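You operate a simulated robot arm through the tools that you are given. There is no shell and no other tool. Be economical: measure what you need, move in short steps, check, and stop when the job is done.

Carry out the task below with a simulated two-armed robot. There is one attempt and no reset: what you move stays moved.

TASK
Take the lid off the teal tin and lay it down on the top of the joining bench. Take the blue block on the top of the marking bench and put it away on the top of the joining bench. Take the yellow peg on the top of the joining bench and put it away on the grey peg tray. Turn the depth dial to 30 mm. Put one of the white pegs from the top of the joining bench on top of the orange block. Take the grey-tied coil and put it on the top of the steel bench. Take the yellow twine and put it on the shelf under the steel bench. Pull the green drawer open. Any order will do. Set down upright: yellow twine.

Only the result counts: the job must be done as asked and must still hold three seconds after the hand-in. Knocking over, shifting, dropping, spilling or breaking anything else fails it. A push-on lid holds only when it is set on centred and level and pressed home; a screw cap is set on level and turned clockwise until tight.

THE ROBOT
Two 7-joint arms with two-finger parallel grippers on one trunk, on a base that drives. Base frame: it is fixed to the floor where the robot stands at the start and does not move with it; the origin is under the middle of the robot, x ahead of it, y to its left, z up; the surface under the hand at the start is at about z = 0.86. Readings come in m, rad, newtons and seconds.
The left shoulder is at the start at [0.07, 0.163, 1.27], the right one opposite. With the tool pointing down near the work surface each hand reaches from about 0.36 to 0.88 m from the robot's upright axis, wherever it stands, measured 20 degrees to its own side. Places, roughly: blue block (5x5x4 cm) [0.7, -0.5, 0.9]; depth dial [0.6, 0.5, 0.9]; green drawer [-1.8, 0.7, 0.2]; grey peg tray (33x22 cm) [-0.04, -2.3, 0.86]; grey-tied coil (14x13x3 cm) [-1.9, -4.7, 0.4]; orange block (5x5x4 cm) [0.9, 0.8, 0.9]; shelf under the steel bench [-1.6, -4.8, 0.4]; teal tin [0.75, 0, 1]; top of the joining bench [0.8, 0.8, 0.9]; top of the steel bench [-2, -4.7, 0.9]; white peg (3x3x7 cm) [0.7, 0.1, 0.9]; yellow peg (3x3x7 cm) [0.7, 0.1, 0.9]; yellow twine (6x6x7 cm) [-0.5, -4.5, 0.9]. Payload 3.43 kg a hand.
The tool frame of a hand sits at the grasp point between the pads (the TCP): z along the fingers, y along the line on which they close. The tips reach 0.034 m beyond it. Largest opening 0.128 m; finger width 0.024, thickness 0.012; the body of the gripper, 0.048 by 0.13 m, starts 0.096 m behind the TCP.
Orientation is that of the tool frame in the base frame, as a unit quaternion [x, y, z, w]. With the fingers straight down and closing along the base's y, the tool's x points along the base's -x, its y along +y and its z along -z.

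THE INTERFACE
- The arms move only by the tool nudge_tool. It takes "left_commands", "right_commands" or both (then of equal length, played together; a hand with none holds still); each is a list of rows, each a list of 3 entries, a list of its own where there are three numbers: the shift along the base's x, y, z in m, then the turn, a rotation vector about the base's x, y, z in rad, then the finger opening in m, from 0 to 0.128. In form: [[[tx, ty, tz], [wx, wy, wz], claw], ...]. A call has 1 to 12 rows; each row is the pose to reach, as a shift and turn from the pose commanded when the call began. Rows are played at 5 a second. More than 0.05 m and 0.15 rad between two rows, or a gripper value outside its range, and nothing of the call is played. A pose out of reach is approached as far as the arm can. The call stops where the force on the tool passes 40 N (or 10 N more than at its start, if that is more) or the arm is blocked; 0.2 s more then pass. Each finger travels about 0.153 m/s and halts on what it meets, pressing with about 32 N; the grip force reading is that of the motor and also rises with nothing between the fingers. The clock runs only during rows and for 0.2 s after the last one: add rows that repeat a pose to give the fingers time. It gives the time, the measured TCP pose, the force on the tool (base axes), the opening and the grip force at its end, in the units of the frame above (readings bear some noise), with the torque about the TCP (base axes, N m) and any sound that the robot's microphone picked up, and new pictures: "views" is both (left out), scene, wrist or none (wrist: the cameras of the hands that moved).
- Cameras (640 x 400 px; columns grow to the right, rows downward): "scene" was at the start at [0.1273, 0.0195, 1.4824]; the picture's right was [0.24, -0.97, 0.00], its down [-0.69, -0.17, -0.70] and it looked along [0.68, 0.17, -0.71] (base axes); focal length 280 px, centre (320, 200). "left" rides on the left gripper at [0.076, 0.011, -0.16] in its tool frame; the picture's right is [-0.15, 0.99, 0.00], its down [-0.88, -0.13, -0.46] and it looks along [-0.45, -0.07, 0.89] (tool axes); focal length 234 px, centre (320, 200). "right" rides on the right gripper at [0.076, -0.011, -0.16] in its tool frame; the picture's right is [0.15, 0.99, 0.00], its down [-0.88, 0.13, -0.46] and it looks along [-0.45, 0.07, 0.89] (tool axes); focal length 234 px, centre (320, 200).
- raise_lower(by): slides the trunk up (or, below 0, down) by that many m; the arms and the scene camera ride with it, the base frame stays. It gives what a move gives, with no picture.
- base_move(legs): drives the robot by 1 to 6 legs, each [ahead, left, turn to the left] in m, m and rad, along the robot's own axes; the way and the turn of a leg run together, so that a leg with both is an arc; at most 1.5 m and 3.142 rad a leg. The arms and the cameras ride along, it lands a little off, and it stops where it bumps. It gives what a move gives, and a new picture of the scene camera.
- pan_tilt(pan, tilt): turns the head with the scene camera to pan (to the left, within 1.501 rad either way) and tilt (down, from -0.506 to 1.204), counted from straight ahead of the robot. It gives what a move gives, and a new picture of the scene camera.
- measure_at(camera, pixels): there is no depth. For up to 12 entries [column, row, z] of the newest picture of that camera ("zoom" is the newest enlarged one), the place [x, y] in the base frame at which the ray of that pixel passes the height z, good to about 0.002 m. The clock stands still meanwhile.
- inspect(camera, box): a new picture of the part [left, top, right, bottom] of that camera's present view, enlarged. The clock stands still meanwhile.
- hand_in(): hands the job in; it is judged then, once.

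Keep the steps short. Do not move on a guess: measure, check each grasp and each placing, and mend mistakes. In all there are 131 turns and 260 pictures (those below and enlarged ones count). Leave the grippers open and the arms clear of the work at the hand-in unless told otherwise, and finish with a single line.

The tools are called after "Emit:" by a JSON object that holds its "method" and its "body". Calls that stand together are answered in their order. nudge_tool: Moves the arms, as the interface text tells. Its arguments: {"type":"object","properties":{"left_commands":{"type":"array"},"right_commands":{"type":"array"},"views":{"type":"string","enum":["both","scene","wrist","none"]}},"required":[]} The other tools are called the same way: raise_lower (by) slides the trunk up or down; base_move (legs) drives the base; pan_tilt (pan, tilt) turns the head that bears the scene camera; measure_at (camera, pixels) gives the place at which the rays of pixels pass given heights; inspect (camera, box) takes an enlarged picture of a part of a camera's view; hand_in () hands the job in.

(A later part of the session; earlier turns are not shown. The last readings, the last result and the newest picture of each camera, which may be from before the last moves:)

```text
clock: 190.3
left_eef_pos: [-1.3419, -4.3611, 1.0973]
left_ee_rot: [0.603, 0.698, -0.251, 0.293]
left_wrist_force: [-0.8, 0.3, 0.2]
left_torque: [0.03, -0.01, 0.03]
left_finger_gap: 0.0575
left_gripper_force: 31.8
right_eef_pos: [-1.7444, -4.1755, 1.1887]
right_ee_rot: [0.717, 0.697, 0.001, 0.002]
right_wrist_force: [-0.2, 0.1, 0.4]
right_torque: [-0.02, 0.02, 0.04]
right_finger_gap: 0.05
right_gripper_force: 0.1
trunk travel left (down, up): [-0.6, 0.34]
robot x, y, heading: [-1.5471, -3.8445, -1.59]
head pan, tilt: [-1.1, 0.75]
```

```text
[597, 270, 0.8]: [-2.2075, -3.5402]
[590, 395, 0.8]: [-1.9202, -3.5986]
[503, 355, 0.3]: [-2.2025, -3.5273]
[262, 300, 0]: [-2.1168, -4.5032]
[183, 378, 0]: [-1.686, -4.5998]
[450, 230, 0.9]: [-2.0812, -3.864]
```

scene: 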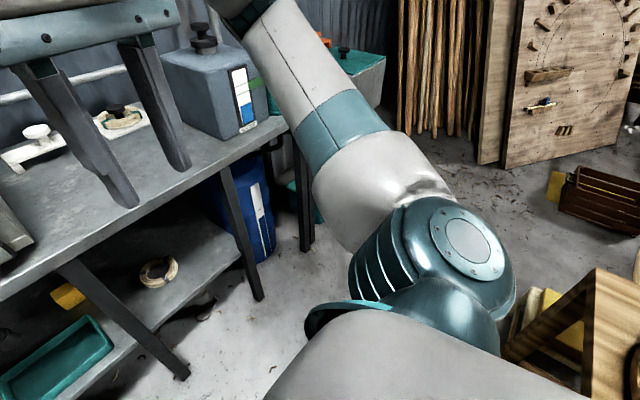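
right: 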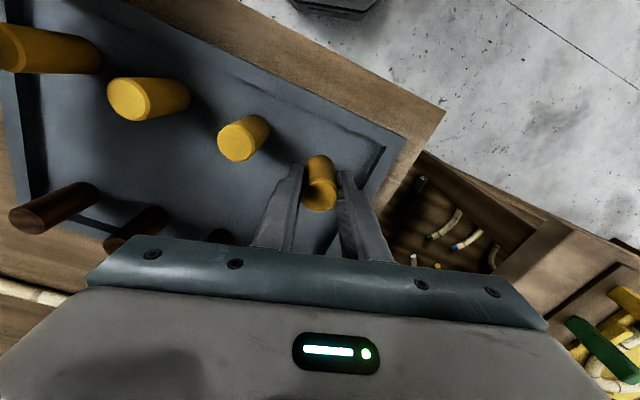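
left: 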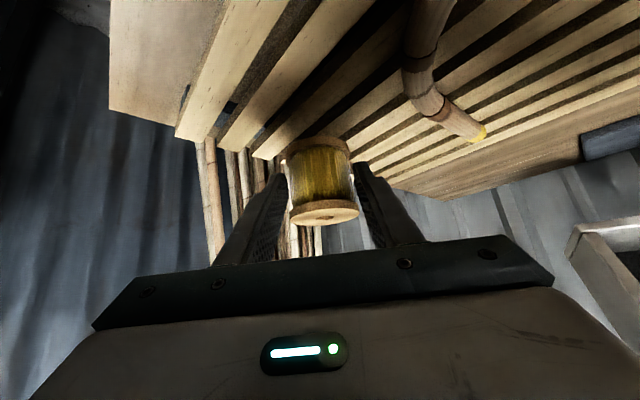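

There's room: the island table's edge is at y ≈ -3.55. I'll tuck the right hand outward, lower the trunk 0.5 m, turn to -1.737 and sidestep right 0.5 m.

Emit:
{"method": "nudge_tool", "body": {"right_commands": [[[-0.03, 0.02, 0], [0, 0, 0], 0.05], [[-0.06, 0.04, 0], [0, 0, 0], 0.05], [[-0.1, 0.06, 0], [0, 0, 0], 0.05]], "views": "none"}}

Emit:
{"method": "raise_lower", "body": {"by": -0.5}}

Emit:
{"method": "base_move", "body": {"legs": [[0, 0, -0.147], [0, -0.5, 0]]}}

Emit:
{"method": "pan_tilt", "body": {"pan": 0.1, "tilt": 0.7}}

```text
clock: 191.1
left_eef_pos: [-1.3442, -4.3558, 1.0988]
left_ee_rot: [0.604, 0.696, -0.253, 0.294]
left_wrist_force: [-0.6, 0.5, -0.8]
left_torque: [0.02, -0.02, -0.02]
left_finger_gap: 0.0573
left_gripper_force: 32.6
right_eef_pos: [-1.8489, -4.1103, 1.1882]
right_ee_rot: [0.717, 0.697, 0.0, 0.003]
right_wrist_force: [-0.3, 0.5, -0.1]
right_torque: [-0.05, 0.0, -0.01]
right_finger_gap: 0.0502
right_gripper_force: 0.1
trunk travel left (down, up): [-0.6, 0.34]
robot x, y, heading: [-1.5478, -3.8484, -1.583]
head pan, tilt: [-1.1, 0.75]
```

```text
refused: -0.5 is not a number from -0.4 to 0.4
```

```text
clock: 192.5
left_eef_pos: [-1.419, -4.3846, 1.0974]
left_ee_rot: [0.654, 0.652, -0.272, 0.272]
left_wrist_force: [-0.7, -0.7, -0.8]
left_torque: [0.02, 0.0, 0.0]
left_finger_gap: 0.0574
left_gripper_force: 32.1
right_eef_pos: [-1.8827, -4.0664, 1.1884]
right_ee_rot: [0.766, 0.642, -0.001, 0.001]
right_wrist_force: [0.0, -0.3, -0.5]
right_torque: [0.01, 0.03, 0.03]
right_finger_gap: 0.0502
right_gripper_force: 0.0
trunk travel left (down, up): [-0.6, 0.34]
robot x, y, heading: [-1.5521, -3.8511, -1.734]
head pan, tilt: [-1.1, 0.75]
stopped in leg 2: the robot was blocked; the commanded pose is now the measured one
```

scene: 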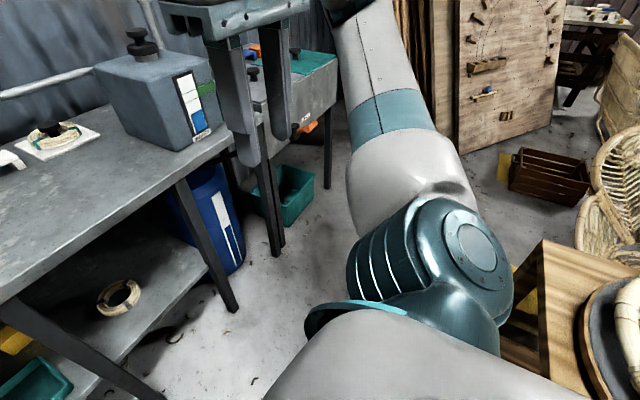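

```text
clock: 193.9
left_eef_pos: [-1.4206, -4.3849, 1.0982]
left_ee_rot: [0.654, 0.651, -0.272, 0.273]
left_wrist_force: [0.0, 0.0, -1.1]
left_torque: [0.03, 0.0, -0.01]
left_finger_gap: 0.0575
left_gripper_force: 32.1
right_eef_pos: [-1.884, -4.0679, 1.1882]
right_ee_rot: [0.767, 0.642, 0.001, 0.002]
right_wrist_force: [0.3, -0.1, -1.6]
right_torque: [0.0, 0.01, -0.04]
right_finger_gap: 0.05
right_gripper_force: 0.0
trunk travel left (down, up): [-0.6, 0.34]
robot x, y, heading: [-1.5483, -3.8487, -1.738]
head pan, tilt: [0.099, 0.7]
```

scene: 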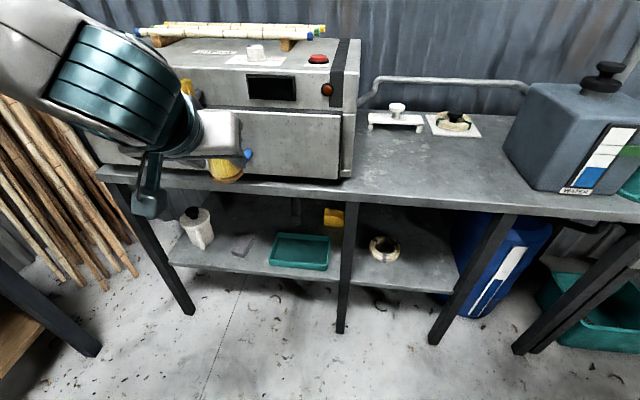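

The sidestep is blocked by the island side. So I'll look at placing the twine in the left shelf section, between the cup and the green tray.

Emit:
{"method": "inspect", "body": {"camera": "scene", "box": [160, 190, 360, 300]}}

Emit:
{"method": "measure_at", "body": {"camera": "scene", "pixels": [[200, 248, 0.4], [211, 243, 0.4], [236, 256, 0.4], [246, 257, 0.4], [268, 264, 0.4], [276, 235, 0.43], [240, 274, 0.4], [180, 265, 0.4], [258, 270, 0.4], [325, 270, 0.4]]}}

```text
3.20 times, centred on (260, 245) of scene
```

zoom: 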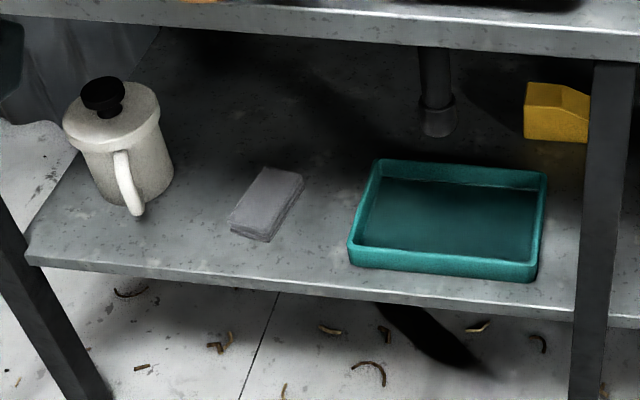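

```text
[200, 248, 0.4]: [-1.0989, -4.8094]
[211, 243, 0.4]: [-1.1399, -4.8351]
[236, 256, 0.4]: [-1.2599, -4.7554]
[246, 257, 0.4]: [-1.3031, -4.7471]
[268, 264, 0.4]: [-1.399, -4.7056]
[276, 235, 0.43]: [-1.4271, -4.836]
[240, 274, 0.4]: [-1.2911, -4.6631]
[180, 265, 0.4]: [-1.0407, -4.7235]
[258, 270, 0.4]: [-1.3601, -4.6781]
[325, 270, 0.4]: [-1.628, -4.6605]
```

The coil comes first, with the right hand, while the left keeps the twine. I'll lower the trunk by 0.4 and 0.1, then pitch the right hand 45° forward.

Emit:
{"method": "raise_lower", "body": {"by": -0.4}}

Emit:
{"method": "raise_lower", "body": {"by": -0.08}}

Emit:
{"method": "nudge_tool", "body": {"right_commands": [[[0, 0, 0], [-0.14, 0.0235, 0], 0.08], [[0, 0, 0], [-0.28, 0.047, 0], 0.08], [[0.01, -0.01, 0], [-0.42, 0.07, 0], 0.08], [[0.02, -0.02, 0], [-0.56, 0.094, 0], 0.08], [[0.03, -0.03, -0.01], [-0.7, 0.117, 0], 0.08], [[0.03, -0.04, -0.02], [-0.774, 0.13, 0], 0.08], [[0.03, -0.04, -0.02], [-0.774, 0.13, 0], 0.08]], "views": "both"}}

```text
clock: 197.7
left_eef_pos: [-1.4202, -4.3854, 0.6974]
left_ee_rot: [0.653, 0.651, -0.272, 0.273]
left_wrist_force: [-0.3, 0.1, -1.8]
left_torque: [0.05, -0.01, 0.02]
left_finger_gap: 0.0573
left_gripper_force: 31.4
right_eef_pos: [-1.8829, -4.0682, 0.7885]
right_ee_rot: [0.767, 0.642, 0.0, 0.002]
right_wrist_force: [-0.3, -0.1, 0.5]
right_torque: [0.01, 0.02, 0.06]
right_finger_gap: 0.05
right_gripper_force: 0.0
trunk travel left (down, up): [-0.2, 0.74]
robot x, y, heading: [-1.5488, -3.8504, -1.735]
head pan, tilt: [0.099, 0.7]
```

```text
clock: 198.9
left_eef_pos: [-1.4199, -4.3853, 0.6167]
left_ee_rot: [0.654, 0.651, -0.272, 0.273]
left_wrist_force: [0.0, -0.5, -0.1]
left_torque: [-0.02, 0.01, -0.03]
left_finger_gap: 0.0571
left_gripper_force: 32.0
right_eef_pos: [-1.8837, -4.0659, 0.7083]
right_ee_rot: [0.767, 0.642, -0.001, 0.001]
right_wrist_force: [0.7, 0.7, 1.0]
right_torque: [-0.01, -0.04, -0.03]
right_finger_gap: 0.0498
right_gripper_force: 0.1
trunk travel left (down, up): [-0.12, 0.82]
robot x, y, heading: [-1.5525, -3.8492, -1.739]
head pan, tilt: [0.099, 0.7]
```

```text
clock: 200.5
left_eef_pos: [-1.4209, -4.3854, 0.6181]
left_ee_rot: [0.652, 0.652, -0.272, 0.274]
left_wrist_force: [-0.2, 0.4, -0.3]
left_torque: [0.0, 0.0, 0.04]
left_finger_gap: 0.0569
left_gripper_force: 32.1
right_eef_pos: [-1.864, -4.1332, 0.7687]
right_ee_rot: [0.709, 0.593, -0.291, 0.249]
right_wrist_force: [-0.4, -0.7, 0.2]
right_torque: [-0.01, 0.02, -0.04]
right_finger_gap: 0.0801
right_gripper_force: 0.0
right hand out of reach, approached as far as the arm can: row 3, 4, 5, 6, 7
trunk travel left (down, up): [-0.12, 0.82]
robot x, y, heading: [-1.547, -3.8494, -1.733]
head pan, tilt: [0.099, 0.7]
```

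scene: 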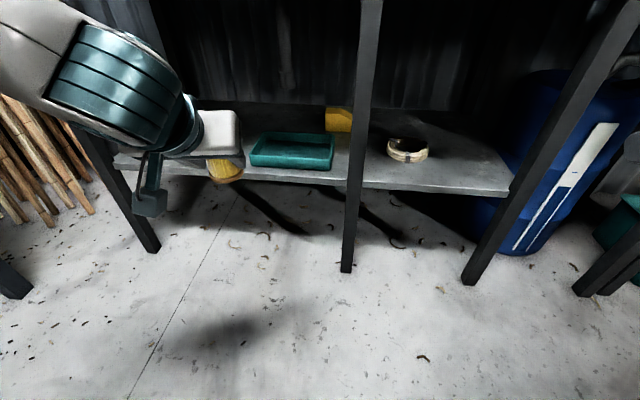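
right: 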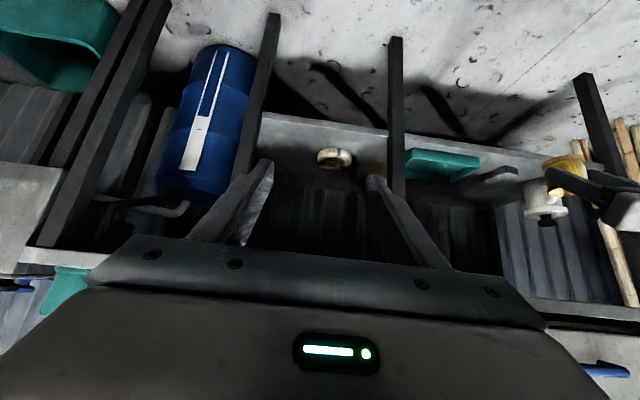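

Both hands are pitched. I'll zoom on the coil and measure with both cameras.

Emit:
{"method": "inspect", "body": {"camera": "scene", "box": [370, 120, 450, 180]}}

Emit:
{"method": "inspect", "body": {"camera": "right", "box": [300, 130, 370, 185]}}

Emit:
{"method": "measure_at", "body": {"camera": "scene", "pixels": [[389, 150, 0.415], [428, 150, 0.415], [408, 162, 0.4], [408, 140, 0.43], [408, 149, 0.43], [348, 187, 0.4], [510, 193, 0.4]]}}

Emit:
{"method": "measure_at", "body": {"camera": "right", "pixels": [[316, 158, 0.42], [353, 158, 0.42], [334, 150, 0.43], [334, 170, 0.4], [395, 150, 0.43]]}}

```text
6.67 times, centred on (410, 150) of scene
```

zoom: 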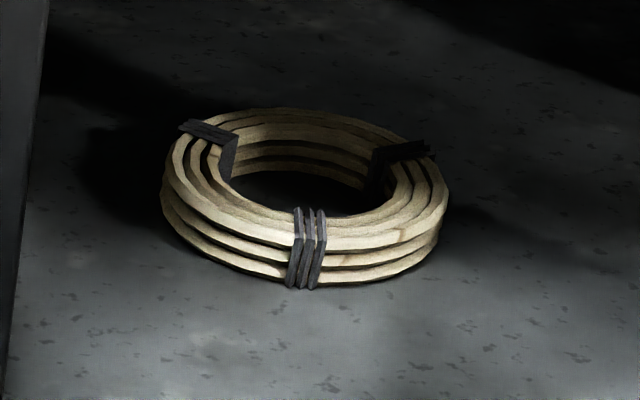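

```text
7.27 times, centred on (335, 158) of right
```

zoom: 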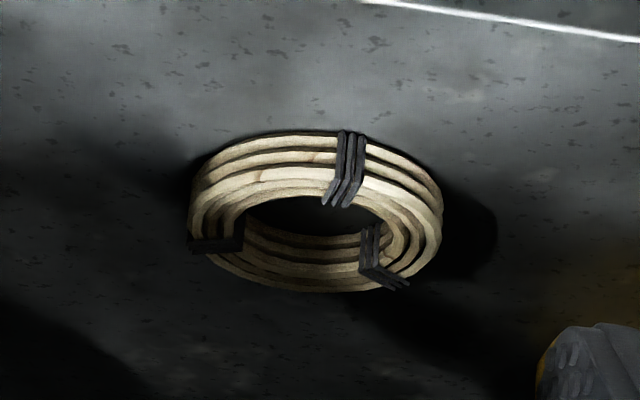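

```text
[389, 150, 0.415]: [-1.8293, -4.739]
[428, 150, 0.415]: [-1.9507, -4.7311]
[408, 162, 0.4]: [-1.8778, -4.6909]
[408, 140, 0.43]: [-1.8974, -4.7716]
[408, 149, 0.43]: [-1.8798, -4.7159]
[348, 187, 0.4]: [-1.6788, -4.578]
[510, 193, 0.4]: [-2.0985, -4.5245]
```

```text
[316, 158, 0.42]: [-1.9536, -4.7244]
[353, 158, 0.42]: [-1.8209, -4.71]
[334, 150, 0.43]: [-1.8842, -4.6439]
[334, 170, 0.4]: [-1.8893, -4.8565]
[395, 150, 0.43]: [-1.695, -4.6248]
```

The coil's centre is (-1.887, -4.735), with outer radius 0.066. I'll pinch its left side, one finger in the hole. Driving ahead 0.23 m first.

Emit:
{"method": "base_move", "body": {"legs": [[0.23, 0, 0]]}}

Emit:
{"method": "nudge_tool", "body": {"right_commands": [[[0.01, -0.03, -0.03], [-0.043, 0.007, 0], 0.06], [[0.02, -0.06, -0.06], [-0.086, 0.014, 0], 0.06], [[0.03, -0.1, -0.09], [-0.086, 0.014, 0], 0.06], [[0.035, -0.13, -0.12], [-0.086, 0.014, 0], 0.06]], "views": "both"}}

```text
clock: 202.2
left_eef_pos: [-1.4627, -4.6126, 0.6173]
left_ee_rot: [0.655, 0.65, -0.273, 0.273]
left_wrist_force: [-0.3, 0.4, -0.4]
left_torque: [0.03, -0.01, -0.02]
left_finger_gap: 0.0571
left_gripper_force: 31.5
right_eef_pos: [-1.9053, -4.358, 0.7686]
right_ee_rot: [0.71, 0.591, -0.291, 0.248]
right_wrist_force: [0.4, 0.1, 0.9]
right_torque: [-0.02, 0.0, -0.02]
right_finger_gap: 0.0802
right_gripper_force: 0.2
trunk travel left (down, up): [-0.12, 0.82]
robot x, y, heading: [-1.5886, -4.0712, -1.745]
head pan, tilt: [0.099, 0.7]
```

scene: 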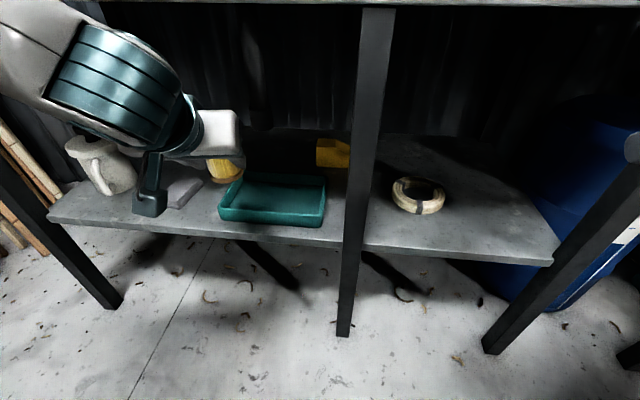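

```text
refused: row 3 steps farther than a row can; nothing moved
```

I'll use smaller steps, going down while easing forward, in front of the bench edge.

Emit:
{"method": "nudge_tool", "body": {"right_commands": [[[0.005, -0.015, -0.03], [-0.043, 0.007, 0], 0.06], [[0.01, -0.03, -0.065], [-0.086, 0.014, 0], 0.06], [[0.02, -0.045, -0.1], [-0.086, 0.014, 0], 0.06], [[0.03, -0.065, -0.135], [-0.086, 0.014, 0], 0.06], [[0.04, -0.09, -0.17], [-0.086, 0.014, 0], 0.06], [[0.05, -0.12, -0.2], [-0.086, 0.014, 0], 0.06], [[0.06, -0.16, -0.215], [-0.086, 0.014, 0], 0.06], [[0.067, -0.2, -0.225], [-0.086, 0.014, 0], 0.06], [[0.072, -0.24, -0.235], [-0.086, 0.014, 0], 0.06]], "views": "both"}}

```text
clock: 204.2
left_eef_pos: [-1.4619, -4.6129, 0.6173]
left_ee_rot: [0.655, 0.65, -0.273, 0.273]
left_wrist_force: [-0.2, -0.6, -0.8]
left_torque: [0.0, 0.03, 0.01]
left_finger_gap: 0.0569
left_gripper_force: 31.6
right_eef_pos: [-1.8275, -4.5996, 0.5347]
right_ee_rot: [0.697, 0.58, -0.321, 0.274]
right_wrist_force: [-0.3, -0.6, -0.4]
right_torque: [0.01, 0.01, -0.01]
right_finger_gap: 0.0599
right_gripper_force: 0.1
right hand out of reach, approached as far as the arm can: row 1, 2, 3, 4, 5, 6, 7, 8
trunk travel left (down, up): [-0.12, 0.82]
robot x, y, heading: [-1.5881, -4.0785, -1.738]
head pan, tilt: [0.099, 0.7]
```

scene: 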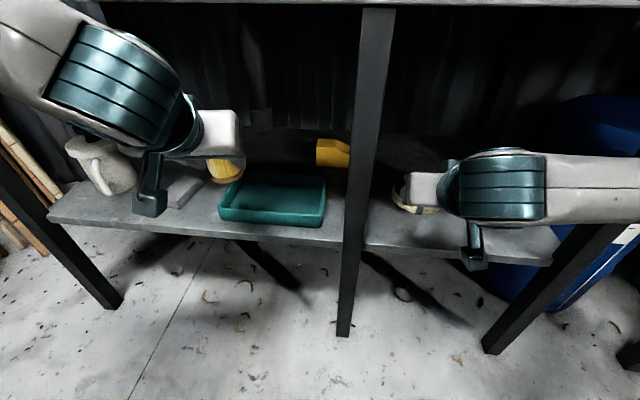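
right: 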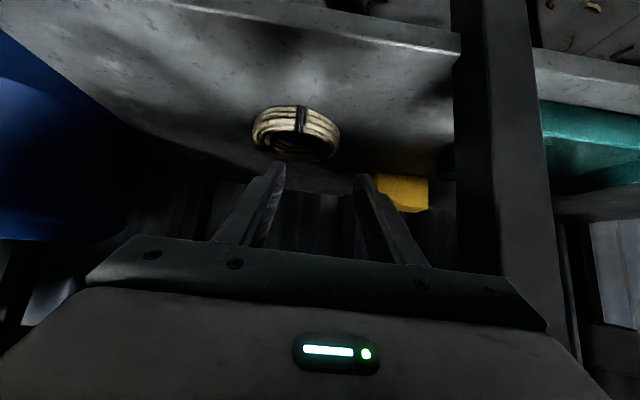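

The hand is under the bench, in front of the coil. I'll measure the coil from this wrist view.

Emit:
{"method": "inspect", "body": {"camera": "right", "box": [240, 90, 360, 180]}}

Emit:
{"method": "measure_at", "body": {"camera": "right", "pixels": [[252, 130, 0.415], [340, 130, 0.415], [298, 108, 0.415], [298, 162, 0.415], [330, 135, 0.43], [318, 138, 0.43]]}}

```text
4.44 times, centred on (300, 135) of right
```

zoom: 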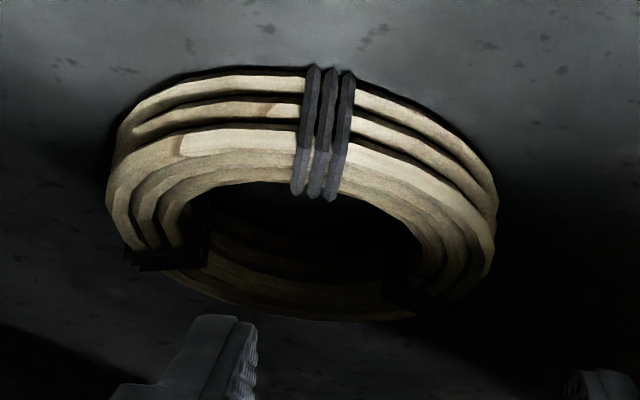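

```text
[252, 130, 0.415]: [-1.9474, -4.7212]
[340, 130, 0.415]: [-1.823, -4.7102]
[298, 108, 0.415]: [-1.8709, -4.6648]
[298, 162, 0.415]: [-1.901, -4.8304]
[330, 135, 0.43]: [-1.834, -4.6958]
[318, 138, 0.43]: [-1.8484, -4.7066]
```

The coil is confirmed at (-1.885, -4.735). I'll move in over its left side and halfway down.

Emit:
{"method": "nudge_tool", "body": {"right_commands": [[[0.007, -0.022, 0], [0, 0, 0], 0.06], [[0.0075, -0.045, 0], [0, 0, 0], 0.06], [[0.004, -0.065, -0.024], [0, 0, 0], 0.06], [[0.001, -0.085, -0.048], [0, 0, 0], 0.06], [[0.001, -0.085, -0.048], [0, 0, 0], 0.06]], "views": "both"}}

Emit:
{"method": "inspect", "body": {"camera": "right", "box": [240, 110, 400, 220]}}

Emit:
{"method": "inspect", "body": {"camera": "scene", "box": [370, 150, 490, 250]}}

```text
clock: 205.4
left_eef_pos: [-1.4626, -4.6125, 0.6179]
left_ee_rot: [0.655, 0.649, -0.273, 0.273]
left_wrist_force: [0.0, 0.8, -1.2]
left_torque: [0.04, 0.01, 0.01]
left_finger_gap: 0.0571
left_gripper_force: 32.2
right_eef_pos: [-1.831, -4.6818, 0.4846]
right_ee_rot: [0.697, 0.58, -0.321, 0.274]
right_wrist_force: [1.2, 0.2, -0.7]
right_torque: [-0.06, -0.03, 0.02]
right_finger_gap: 0.0601
right_gripper_force: 0.1
trunk travel left (down, up): [-0.12, 0.82]
robot x, y, heading: [-1.5845, -4.078, -1.74]
head pan, tilt: [0.099, 0.7]
```

scene: 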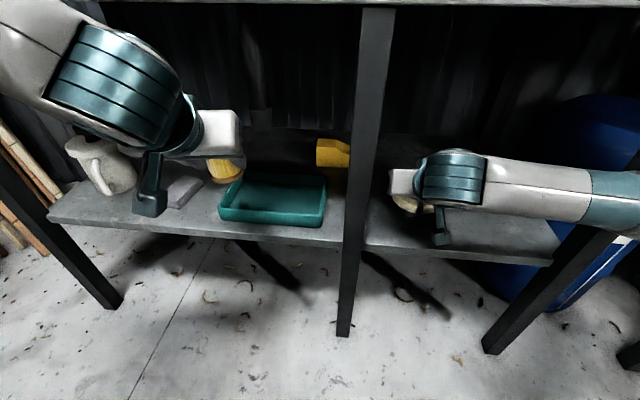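
right: 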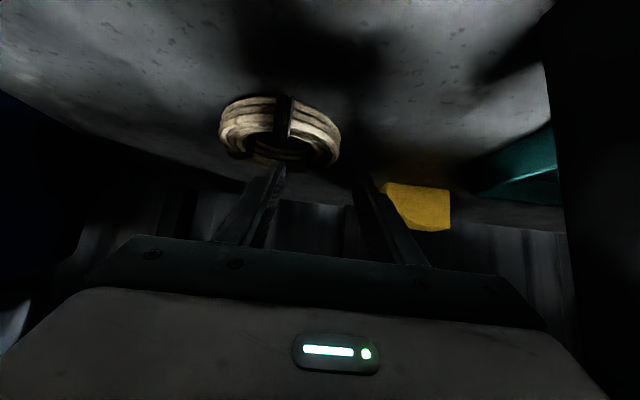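

```text
3.64 times, centred on (320, 165) of right
```

zoom: 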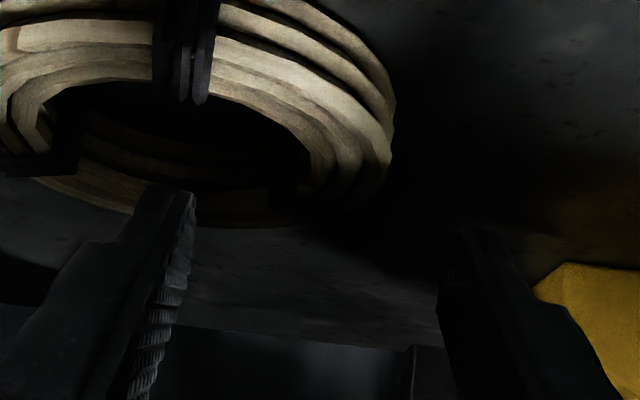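

```text
4.00 times, centred on (430, 200) of scene
```

zoom: 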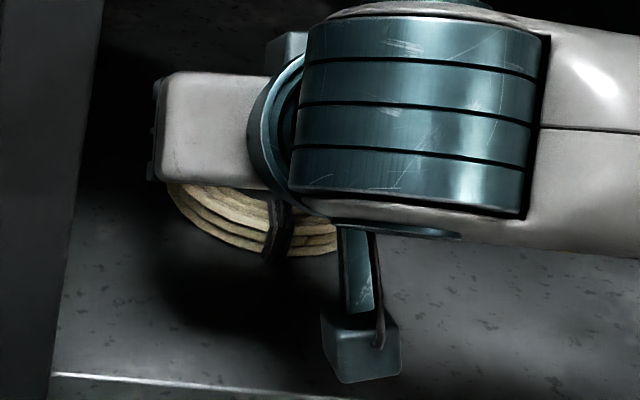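

The alignment is right: the ring's left bundle is between the fingers. I'll advance the last 4 cm along the finger direction.

Emit:
{"method": "nudge_tool", "body": {"right_commands": [[[0, -0.012, -0.013], [0, 0, 0], 0.06], [[-0.001, -0.025, -0.026], [0, 0, 0], 0.06], [[-0.002, -0.035, -0.037], [0, 0, 0], 0.06], [[-0.0024, -0.041, -0.044], [0, 0, 0], 0.06], [[-0.0024, -0.041, -0.044], [0, 0, 0], 0.06]], "views": "wrist"}}

Emit:
{"method": "inspect", "body": {"camera": "right", "box": [220, 100, 420, 230]}}

```text
clock: 206.6
left_eef_pos: [-1.4614, -4.6126, 0.617]
left_ee_rot: [0.655, 0.649, -0.273, 0.272]
left_wrist_force: [-0.1, -0.6, -1.5]
left_torque: [0.03, -0.01, -0.01]
left_finger_gap: 0.0572
left_gripper_force: 31.8
right_eef_pos: [-1.8357, -4.7249, 0.444]
right_ee_rot: [0.697, 0.58, -0.321, 0.275]
right_wrist_force: [0.7, -0.6, -0.6]
right_torque: [0.03, -0.03, 0.0]
right_finger_gap: 0.0601
right_gripper_force: 0.1
trunk travel left (down, up): [-0.12, 0.82]
robot x, y, heading: [-1.586, -4.0743, -1.741]
head pan, tilt: [0.099, 0.7]
```

right: 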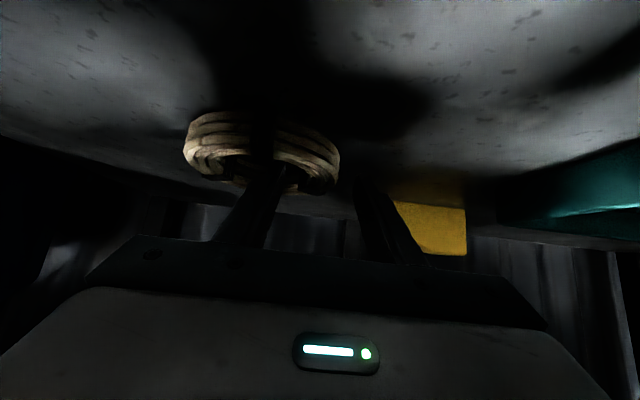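

```text
3.08 times, centred on (320, 165) of right
```

zoom: 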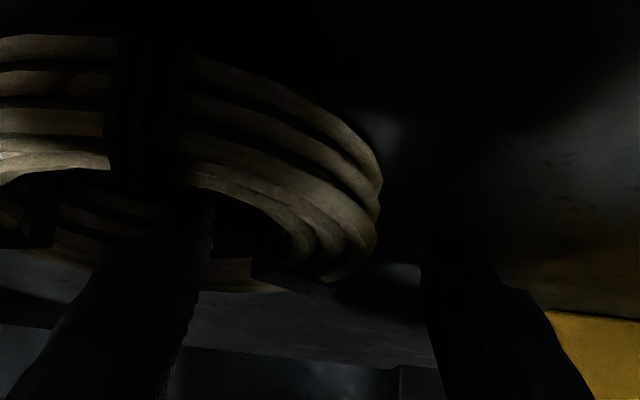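

The inner finger is in the hole. I'll close on the bundle.

Emit:
{"method": "nudge_tool", "body": {"right_commands": [[[0, 0, -0.002], [0, 0, 0], 0.04], [[0, 0, -0.002], [0, 0, 0], 0.01], [[0, 0, -0.002], [0, 0, 0], 0.01], [[0, 0, -0.002], [0, 0, 0], 0.01]], "views": "wrist"}}

```text
clock: 207.6
left_eef_pos: [-1.4618, -4.6124, 0.6188]
left_ee_rot: [0.655, 0.649, -0.273, 0.272]
left_wrist_force: [-0.2, 0.6, -0.8]
left_torque: [0.04, -0.01, -0.01]
left_finger_gap: 0.0574
left_gripper_force: 32.3
right_eef_pos: [-1.8354, -4.724, 0.442]
right_ee_rot: [0.697, 0.579, -0.322, 0.275]
right_wrist_force: [0.3, -3.3, 8.7]
right_torque: [0.09, 0.26, 0.12]
right_finger_gap: 0.0252
right_gripper_force: 32.4
trunk travel left (down, up): [-0.12, 0.82]
robot x, y, heading: [-1.5916, -4.0777, -1.737]
head pan, tilt: [0.099, 0.7]
```

right: 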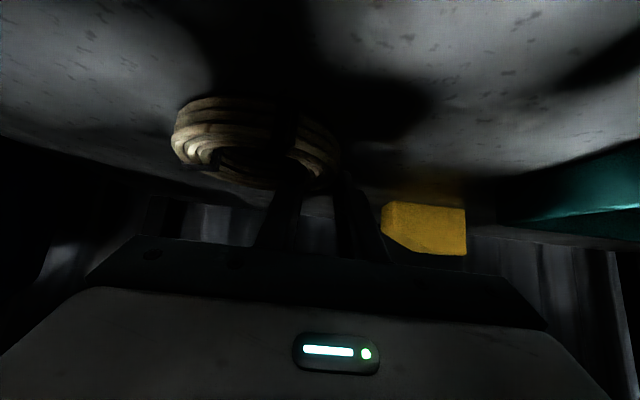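

The gap is 0.025 with grip force, so the bundle is held. I'll lift 4 cm and look.

Emit:
{"method": "nudge_tool", "body": {"right_commands": [[[0, 0, 0.01], [0, 0, 0], 0.01], [[0, 0, 0.025], [0, 0, 0], 0.01], [[0, 0.01, 0.045], [0, 0, 0], 0.01], [[0, 0.03, 0.06], [0, 0, 0], 0.01], [[0, 0.05, 0.065], [0, 0, 0], 0.01]], "views": "both"}}

```text
clock: 208.8
left_eef_pos: [-1.4615, -4.612, 0.6171]
left_ee_rot: [0.655, 0.65, -0.273, 0.273]
left_wrist_force: [-0.1, -0.4, -1.5]
left_torque: [0.04, -0.03, 0.03]
left_finger_gap: 0.0571
left_gripper_force: 31.9
right_eef_pos: [-1.8345, -4.6741, 0.505]
right_ee_rot: [0.697, 0.579, -0.322, 0.274]
right_wrist_force: [-0.1, -0.2, -0.6]
right_torque: [0.0, -0.06, 0.03]
right_finger_gap: 0.0242
right_gripper_force: 31.5
trunk travel left (down, up): [-0.12, 0.82]
robot x, y, heading: [-1.5862, -4.0752, -1.736]
head pan, tilt: [0.099, 0.7]
```

scene: 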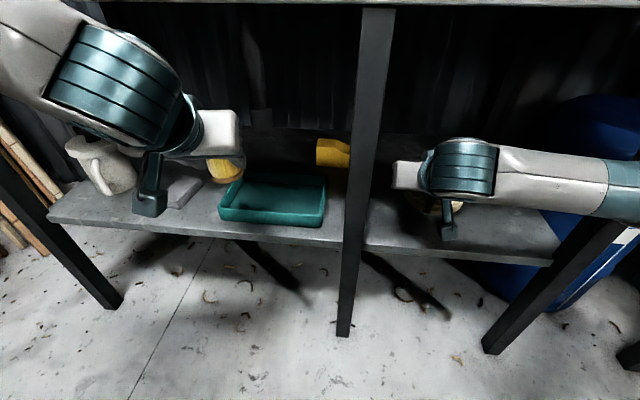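
right: 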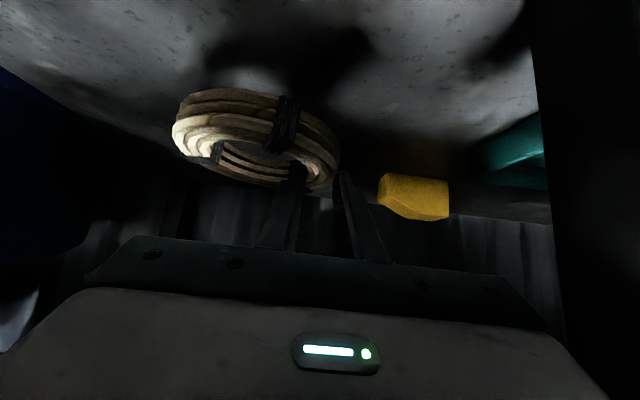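

The coil is held. I'll pull the right hand back 0.12, then back the base 0.24.

Emit:
{"method": "nudge_tool", "body": {"right_commands": [[[0.005, 0.03, 0.01], [0, 0, 0], 0.01], [[0.01, 0.06, 0.02], [0, 0, 0], 0.01], [[0.015, 0.09, 0.03], [0, 0, 0], 0.01], [[0.02, 0.12, 0.04], [0, 0, 0], 0.01]], "views": "none"}}

Emit:
{"method": "base_move", "body": {"legs": [[-0.24, 0, 0]]}}

Emit:
{"method": "raise_lower", "body": {"by": 0.4}}

Emit:
{"method": "raise_lower", "body": {"by": 0.12}}

Emit:
{"method": "pan_tilt", "body": {"pan": -0.2, "tilt": 0.8}}

```text
clock: 209.8
left_eef_pos: [-1.461, -4.6134, 0.6178]
left_ee_rot: [0.655, 0.65, -0.273, 0.273]
left_wrist_force: [-0.1, 0.0, -0.4]
left_torque: [0.03, 0.0, 0.0]
left_finger_gap: 0.0573
left_gripper_force: 32.1
right_eef_pos: [-1.8066, -4.5808, 0.5552]
right_ee_rot: [0.697, 0.579, -0.322, 0.274]
right_wrist_force: [0.0, 0.5, -1.0]
right_torque: [0.01, 0.01, -0.01]
right_finger_gap: 0.0238
right_gripper_force: 32.0
right hand out of reach, approached as far as the arm can: row 3, 4
trunk travel left (down, up): [-0.12, 0.82]
robot x, y, heading: [-1.5885, -4.0757, -1.738]
head pan, tilt: [0.099, 0.7]
```

```text
clock: 211.7
left_eef_pos: [-1.414, -4.3827, 0.6182]
left_ee_rot: [0.652, 0.653, -0.272, 0.275]
left_wrist_force: [0.2, -0.2, -0.6]
left_torque: [0.04, 0.02, 0.0]
left_finger_gap: 0.0569
left_gripper_force: 31.7
right_eef_pos: [-1.7603, -4.3545, 0.5552]
right_ee_rot: [0.693, 0.584, -0.319, 0.276]
right_wrist_force: [-0.4, 0.9, -1.5]
right_torque: [0.01, -0.02, -0.02]
right_finger_gap: 0.0235
right_gripper_force: 32.1
trunk travel left (down, up): [-0.12, 0.82]
robot x, y, heading: [-1.5446, -3.8501, -1.728]
head pan, tilt: [0.099, 0.7]
stopped in leg 1: the robot was blocked; the commanded pose is now the measured one
```

scene: 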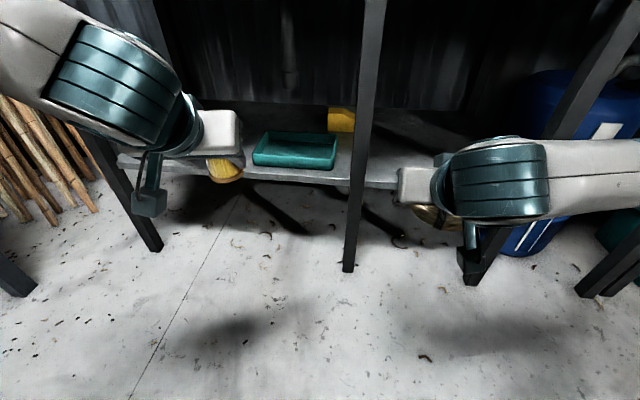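

```text
clock: 215.5
left_eef_pos: [-1.4143, -4.383, 1.0185]
left_ee_rot: [0.651, 0.653, -0.272, 0.275]
left_wrist_force: [-0.7, 0.3, -1.4]
left_torque: [0.03, 0.02, -0.02]
left_finger_gap: 0.0571
left_gripper_force: 32.0
right_eef_pos: [-1.7602, -4.3558, 0.9554]
right_ee_rot: [0.694, 0.584, -0.32, 0.276]
right_wrist_force: [0.4, 1.1, -0.5]
right_torque: [-0.01, -0.03, 0.02]
right_finger_gap: 0.0232
right_gripper_force: 32.1
trunk travel left (down, up): [-0.52, 0.42]
robot x, y, heading: [-1.5463, -3.847, -1.726]
head pan, tilt: [0.099, 0.7]
```

```text
clock: 217.0
left_eef_pos: [-1.4135, -4.383, 1.139]
left_ee_rot: [0.651, 0.653, -0.272, 0.274]
left_wrist_force: [-0.7, 0.5, -2.2]
left_torque: [0.02, 0.01, 0.0]
left_finger_gap: 0.0574
left_gripper_force: 31.8
right_eef_pos: [-1.7595, -4.3563, 1.0747]
right_ee_rot: [0.694, 0.584, -0.319, 0.274]
right_wrist_force: [0.3, 0.5, 0.6]
right_torque: [-0.01, -0.03, 0.01]
right_finger_gap: 0.0232
right_gripper_force: 32.6
trunk travel left (down, up): [-0.64, 0.3]
robot x, y, heading: [-1.5462, -3.8498, -1.728]
head pan, tilt: [0.099, 0.7]
```

```text
clock: 217.8
left_eef_pos: [-1.4152, -4.3824, 1.1383]
left_ee_rot: [0.652, 0.652, -0.273, 0.275]
left_wrist_force: [0.4, -1.3, -1.0]
left_torque: [0.02, -0.02, -0.01]
left_finger_gap: 0.0569
left_gripper_force: 32.1
right_eef_pos: [-1.7599, -4.3564, 1.0753]
right_ee_rot: [0.694, 0.584, -0.319, 0.275]
right_wrist_force: [0.5, 0.1, -0.6]
right_torque: [-0.04, -0.03, -0.02]
right_finger_gap: 0.0231
right_gripper_force: 31.8
trunk travel left (down, up): [-0.64, 0.3]
robot x, y, heading: [-1.5419, -3.8469, -1.73]
head pan, tilt: [-0.201, 0.799]
```

scene: 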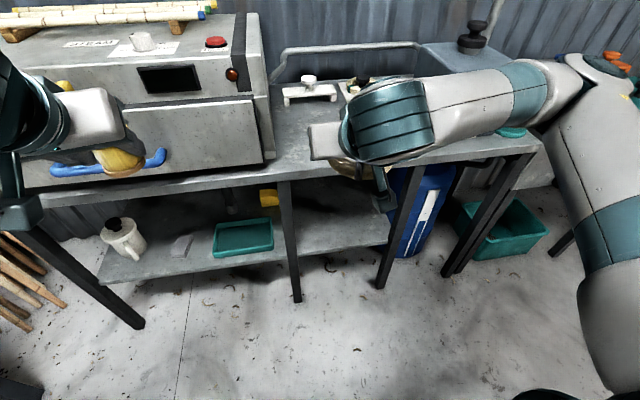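

I'll measure the free area on the bench top for the coil.

Emit:
{"method": "measure_at", "body": {"camera": "scene", "pixels": [[266, 162, 0.88], [140, 178, 0.88], [280, 175, 0.88], [285, 105, 0.88], [335, 100, 0.88], [150, 165, 0.95], [281, 140, 0.88]]}}

Emit:
{"method": "inspect", "body": {"camera": "right", "box": [0, 0, 640, 400]}}

```text
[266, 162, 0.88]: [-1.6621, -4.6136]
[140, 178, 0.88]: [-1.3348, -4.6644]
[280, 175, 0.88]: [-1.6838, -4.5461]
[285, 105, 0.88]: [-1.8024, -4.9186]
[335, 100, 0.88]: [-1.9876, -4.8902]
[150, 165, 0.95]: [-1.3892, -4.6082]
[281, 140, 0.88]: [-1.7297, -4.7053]
```

```text
1.00 times, centred on (320, 200) of right (not enlarged: the box is as wide or as high as the picture)
```

zoom: 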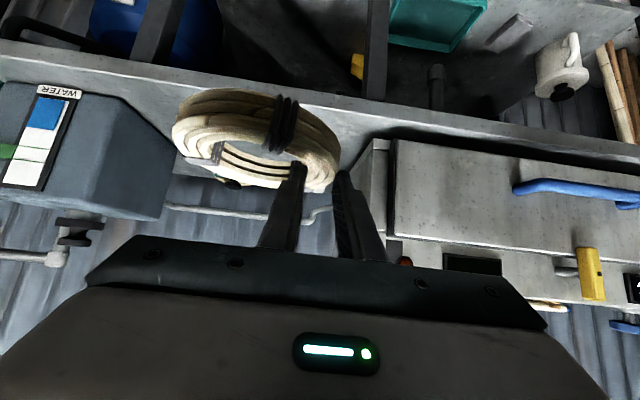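

There's a free area around (-1.845, -4.62). I'll drive ahead 0.1, move the coil over it and lower partway.

Emit:
{"method": "base_move", "body": {"legs": [[0.1, 0, 0]]}}

Emit:
{"method": "nudge_tool", "body": {"right_commands": [[[-0.005, -0.03, 0], [0, 0, 0], 0.01], [[-0.01, -0.06, -0.01], [0, 0, 0], 0.01], [[-0.013, -0.09, -0.03], [0, 0, 0], 0.01], [[-0.016, -0.12, -0.055], [0, 0, 0], 0.01], [[-0.017, -0.15, -0.08], [0, 0, 0], 0.01], [[-0.017, -0.153, -0.11], [0, 0, 0], 0.01], [[-0.017, -0.153, -0.11], [0, 0, 0], 0.01]], "views": "both"}}

```text
clock: 218.9
left_eef_pos: [-1.4321, -4.481, 1.1393]
left_ee_rot: [0.652, 0.652, -0.272, 0.274]
left_wrist_force: [-0.5, 0.4, -0.7]
left_torque: [0.06, 0.0, -0.01]
left_finger_gap: 0.0571
left_gripper_force: 31.8
right_eef_pos: [-1.7767, -4.454, 1.0764]
right_ee_rot: [0.694, 0.583, -0.321, 0.275]
right_wrist_force: [0.1, -0.2, 0.2]
right_torque: [0.05, 0.01, -0.02]
right_finger_gap: 0.0232
right_gripper_force: 32.3
trunk travel left (down, up): [-0.64, 0.3]
robot x, y, heading: [-1.5634, -3.947, -1.727]
head pan, tilt: [-0.201, 0.799]
```

scene: 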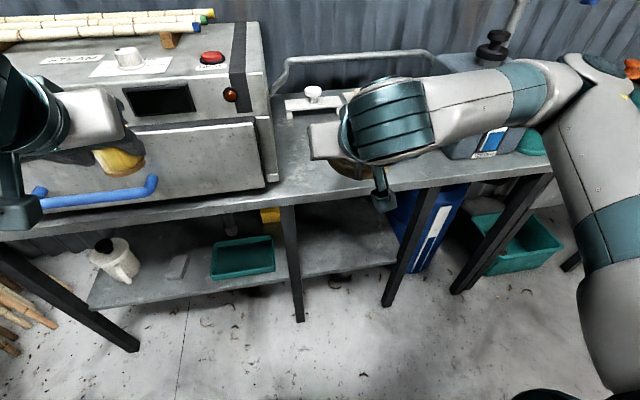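

```text
clock: 220.5
left_eef_pos: [-1.4315, -4.4818, 1.1375]
left_ee_rot: [0.652, 0.652, -0.273, 0.274]
left_wrist_force: [-0.4, -0.3, -1.2]
left_torque: [0.01, -0.01, -0.02]
left_finger_gap: 0.0569
left_gripper_force: 32.0
right_eef_pos: [-1.7899, -4.607, 0.9668]
right_ee_rot: [0.695, 0.583, -0.32, 0.275]
right_wrist_force: [0.1, 0.7, -1.0]
right_torque: [0.01, -0.02, 0.01]
right_finger_gap: 0.023
right_gripper_force: 32.0
trunk travel left (down, up): [-0.64, 0.3]
robot x, y, heading: [-1.5589, -3.9468, -1.725]
head pan, tilt: [-0.201, 0.799]
```

scene: 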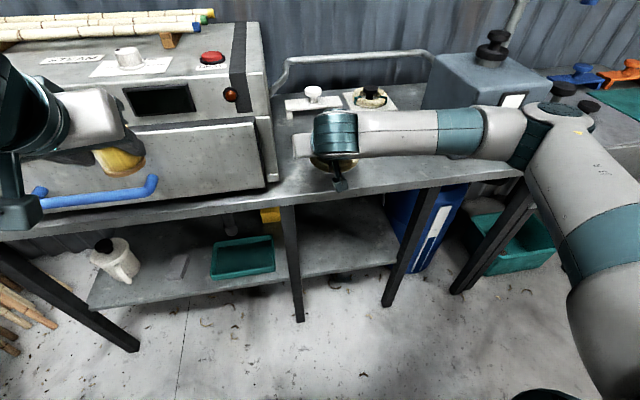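
right: 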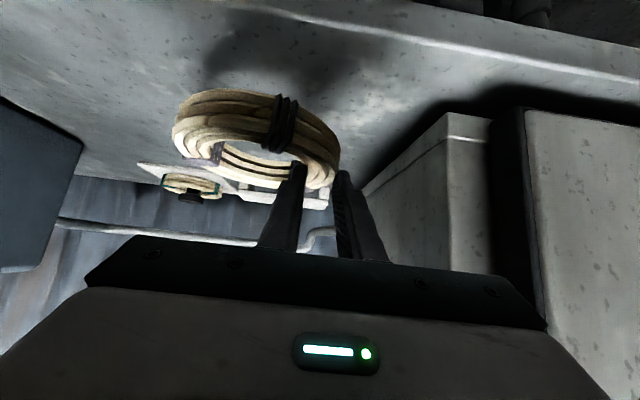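

The spot is clear. I'll lower to contact.

Emit:
{"method": "nudge_tool", "body": {"right_commands": [[[0, 0, -0.015], [0, 0, 0], 0.01], [[0, 0, -0.027], [0, 0, 0], 0.01], [[0, 0, -0.033], [0, 0, 0], 0.01], [[0, 0, -0.037], [0, 0, 0], 0.01], [[0, 0, -0.041], [0, 0, 0], 0.01], [[0, 0, -0.045], [0, 0, 0], 0.01], [[0, 0, -0.049], [0, 0, 0], 0.01]], "views": "wrist"}}

```text
clock: 222.1
left_eef_pos: [-1.4315, -4.4806, 1.1378]
left_ee_rot: [0.652, 0.652, -0.273, 0.274]
left_wrist_force: [0.7, -0.5, -0.3]
left_torque: [0.04, -0.01, 0.0]
left_finger_gap: 0.0569
left_gripper_force: 32.3
right_eef_pos: [-1.793, -4.608, 0.9173]
right_ee_rot: [0.694, 0.583, -0.32, 0.275]
right_wrist_force: [-0.2, -0.3, -0.5]
right_torque: [-0.01, 0.01, 0.03]
right_finger_gap: 0.0229
right_gripper_force: 32.3
trunk travel left (down, up): [-0.64, 0.3]
robot x, y, heading: [-1.5631, -3.9455, -1.734]
head pan, tilt: [-0.201, 0.799]
```

right: 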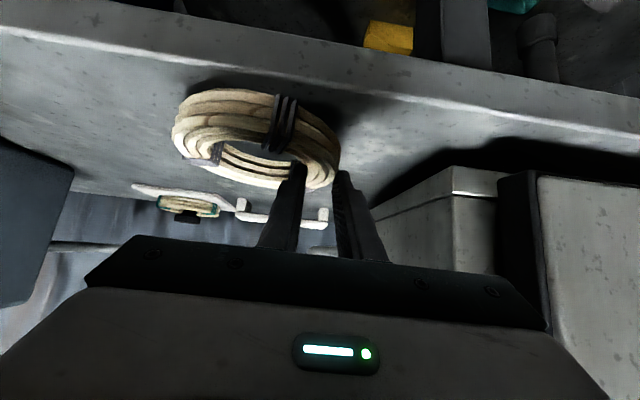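

Still free; the top is a bit lower. Continuing down in small steps.

Emit:
{"method": "nudge_tool", "body": {"right_commands": [[[0, 0, -0.003], [0, 0, 0], 0.01], [[0, 0, -0.006], [0, 0, 0], 0.01], [[0, 0, -0.009], [0, 0, 0], 0.01], [[0, 0, -0.012], [0, 0, 0], 0.01], [[0, 0, -0.015], [0, 0, 0], 0.01], [[0, 0, -0.017], [0, 0, 0], 0.01], [[0, 0, -0.019], [0, 0, 0], 0.01]], "views": "wrist"}}

```text
clock: 223.7
left_eef_pos: [-1.4277, -4.479, 1.1394]
left_ee_rot: [0.652, 0.652, -0.273, 0.274]
left_wrist_force: [0.8, -0.6, -0.2]
left_torque: [-0.01, 0.0, -0.02]
left_finger_gap: 0.0569
left_gripper_force: 32.0
right_eef_pos: [-1.791, -4.6062, 0.9045]
right_ee_rot: [0.693, 0.581, -0.323, 0.279]
right_wrist_force: [2.5, -10.6, 37.1]
right_torque: [0.2, 0.12, 0.05]
right_finger_gap: 0.0229
right_gripper_force: 32.0
trunk travel left (down, up): [-0.64, 0.3]
robot x, y, heading: [-1.5609, -3.9448, -1.731]
head pan, tilt: [-0.201, 0.799]
```

right: 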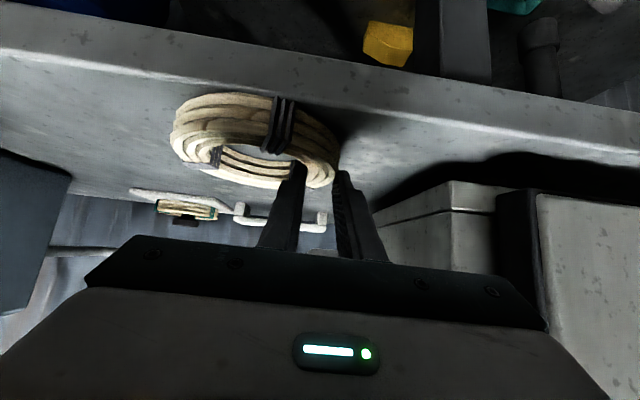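

Contact. I'll ease up, open to 0.055, withdraw back along the fingers, then rise and back out.

Emit:
{"method": "nudge_tool", "body": {"right_commands": [[[0, 0, 0.005], [0, 0, 0], 0.01], [[0, 0, 0.005], [0, 0, 0], 0.035], [[0, 0, 0.005], [0, 0, 0], 0.055], [[0, 0, 0.005], [0, 0, 0], 0.055], [[0.002, 0.012, 0.022], [0, 0, 0], 0.055], [[0.005, 0.032, 0.047], [0, 0, 0], 0.055], [[0.009, 0.055, 0.08], [0, 0, 0], 0.055], [[0.014, 0.085, 0.11], [0, 0, 0], 0.055], [[0.019, 0.12, 0.13], [0, 0, 0], 0.055], [[0.025, 0.15, 0.15], [0, 0, 0], 0.055]], "views": "both"}}

```text
clock: 225.9
left_eef_pos: [-1.4307, -4.4806, 1.1378]
left_ee_rot: [0.652, 0.652, -0.273, 0.274]
left_wrist_force: [0.4, 0.0, -0.9]
left_torque: [0.05, 0.03, -0.02]
left_finger_gap: 0.0567
left_gripper_force: 32.0
right_eef_pos: [-1.7671, -4.4573, 1.0442]
right_ee_rot: [0.694, 0.583, -0.32, 0.275]
right_wrist_force: [-0.8, 0.7, -1.0]
right_torque: [0.0, -0.01, 0.01]
right_finger_gap: 0.055
right_gripper_force: 0.0
trunk travel left (down, up): [-0.64, 0.3]
robot x, y, heading: [-1.5658, -3.941, -1.731]
head pan, tilt: [-0.201, 0.799]
```

scene: 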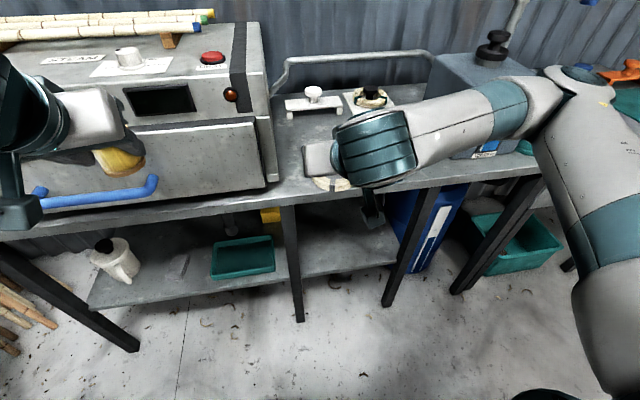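
right: 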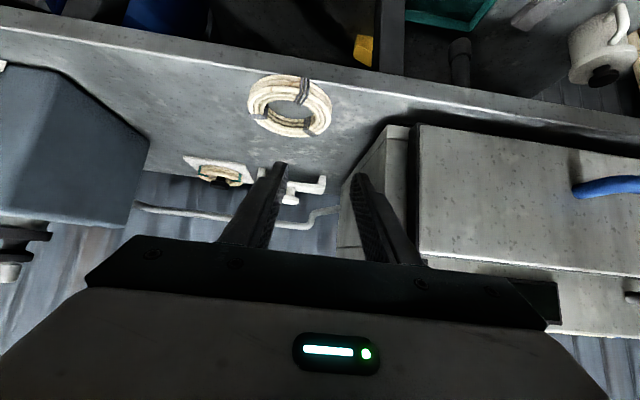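

The coil lies on the steel bench top. Next the twine goes to the now empty right shelf section. I'll shift the left hand inward, pull the right hand back, then sidestep right 0.25.

Emit:
{"method": "nudge_tool", "body": {"left_commands": [[[-0.03, 0.005, 0], [0, 0, 0], 0.045], [[-0.06, 0.01, 0], [0, 0, 0], 0.045], [[-0.09, 0.015, 0], [0, 0, 0], 0.045], [[-0.11, 0.02, 0], [0, 0, 0], 0.045], [[-0.11, 0.02, 0], [0, 0, 0], 0.045]], "right_commands": [[[-0.01, 0.02, 0.02], [0, 0, 0], 0.055], [[-0.03, 0.04, 0.04], [0, 0, 0], 0.055], [[-0.05, 0.05, 0.06], [0, 0, 0], 0.055], [[-0.08, 0.06, 0.07], [0, 0, 0], 0.055], [[-0.1, 0.06, 0.08], [0, 0, 0], 0.055]], "views": "none"}}

Emit:
{"method": "base_move", "body": {"legs": [[0, -0.25, 0]]}}

```text
clock: 227.1
left_eef_pos: [-1.4998, -4.4693, 1.1355]
left_ee_rot: [0.652, 0.652, -0.272, 0.274]
left_wrist_force: [0.4, -0.3, -1.0]
left_torque: [0.03, 0.02, -0.01]
left_finger_gap: 0.0571
left_gripper_force: 31.9
left hand out of reach, approached as far as the arm can: row 3, 4, 5
right_eef_pos: [-1.8664, -4.4346, 1.1436]
right_ee_rot: [0.694, 0.584, -0.318, 0.275]
right_wrist_force: [0.6, 0.7, -0.4]
right_torque: [0.03, 0.0, 0.0]
right_finger_gap: 0.0549
right_gripper_force: 0.0
right hand out of reach, approached as far as the arm can: row 1, 2, 3, 4, 5
trunk travel left (down, up): [-0.64, 0.3]
robot x, y, heading: [-1.5607, -3.9453, -1.73]
head pan, tilt: [-0.201, 0.799]
```

```text
clock: 229.0
left_eef_pos: [-1.7445, -4.4284, 1.1369]
left_ee_rot: [0.649, 0.655, -0.271, 0.275]
left_wrist_force: [0.5, 0.0, -0.3]
left_torque: [0.03, 0.05, -0.02]
left_finger_gap: 0.0568
left_gripper_force: 31.8
right_eef_pos: [-2.1094, -4.398, 1.1454]
right_ee_rot: [0.693, 0.586, -0.318, 0.275]
right_wrist_force: [0.6, -0.9, 0.0]
right_torque: [0.01, 0.03, 0.01]
right_finger_gap: 0.0549
right_gripper_force: 0.1
trunk travel left (down, up): [-0.64, 0.3]
robot x, y, heading: [-1.8107, -3.9073, -1.717]
head pan, tilt: [-0.201, 0.799]
```

scene: 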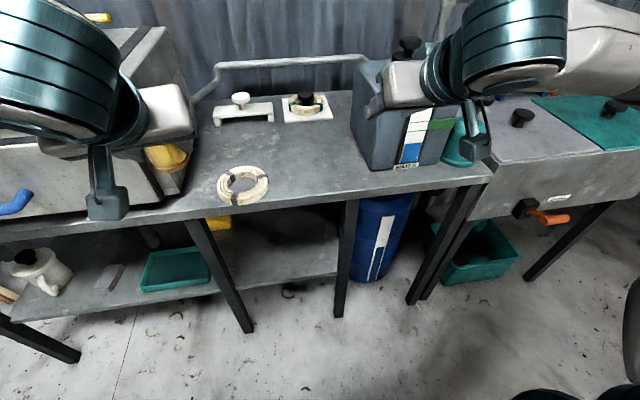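

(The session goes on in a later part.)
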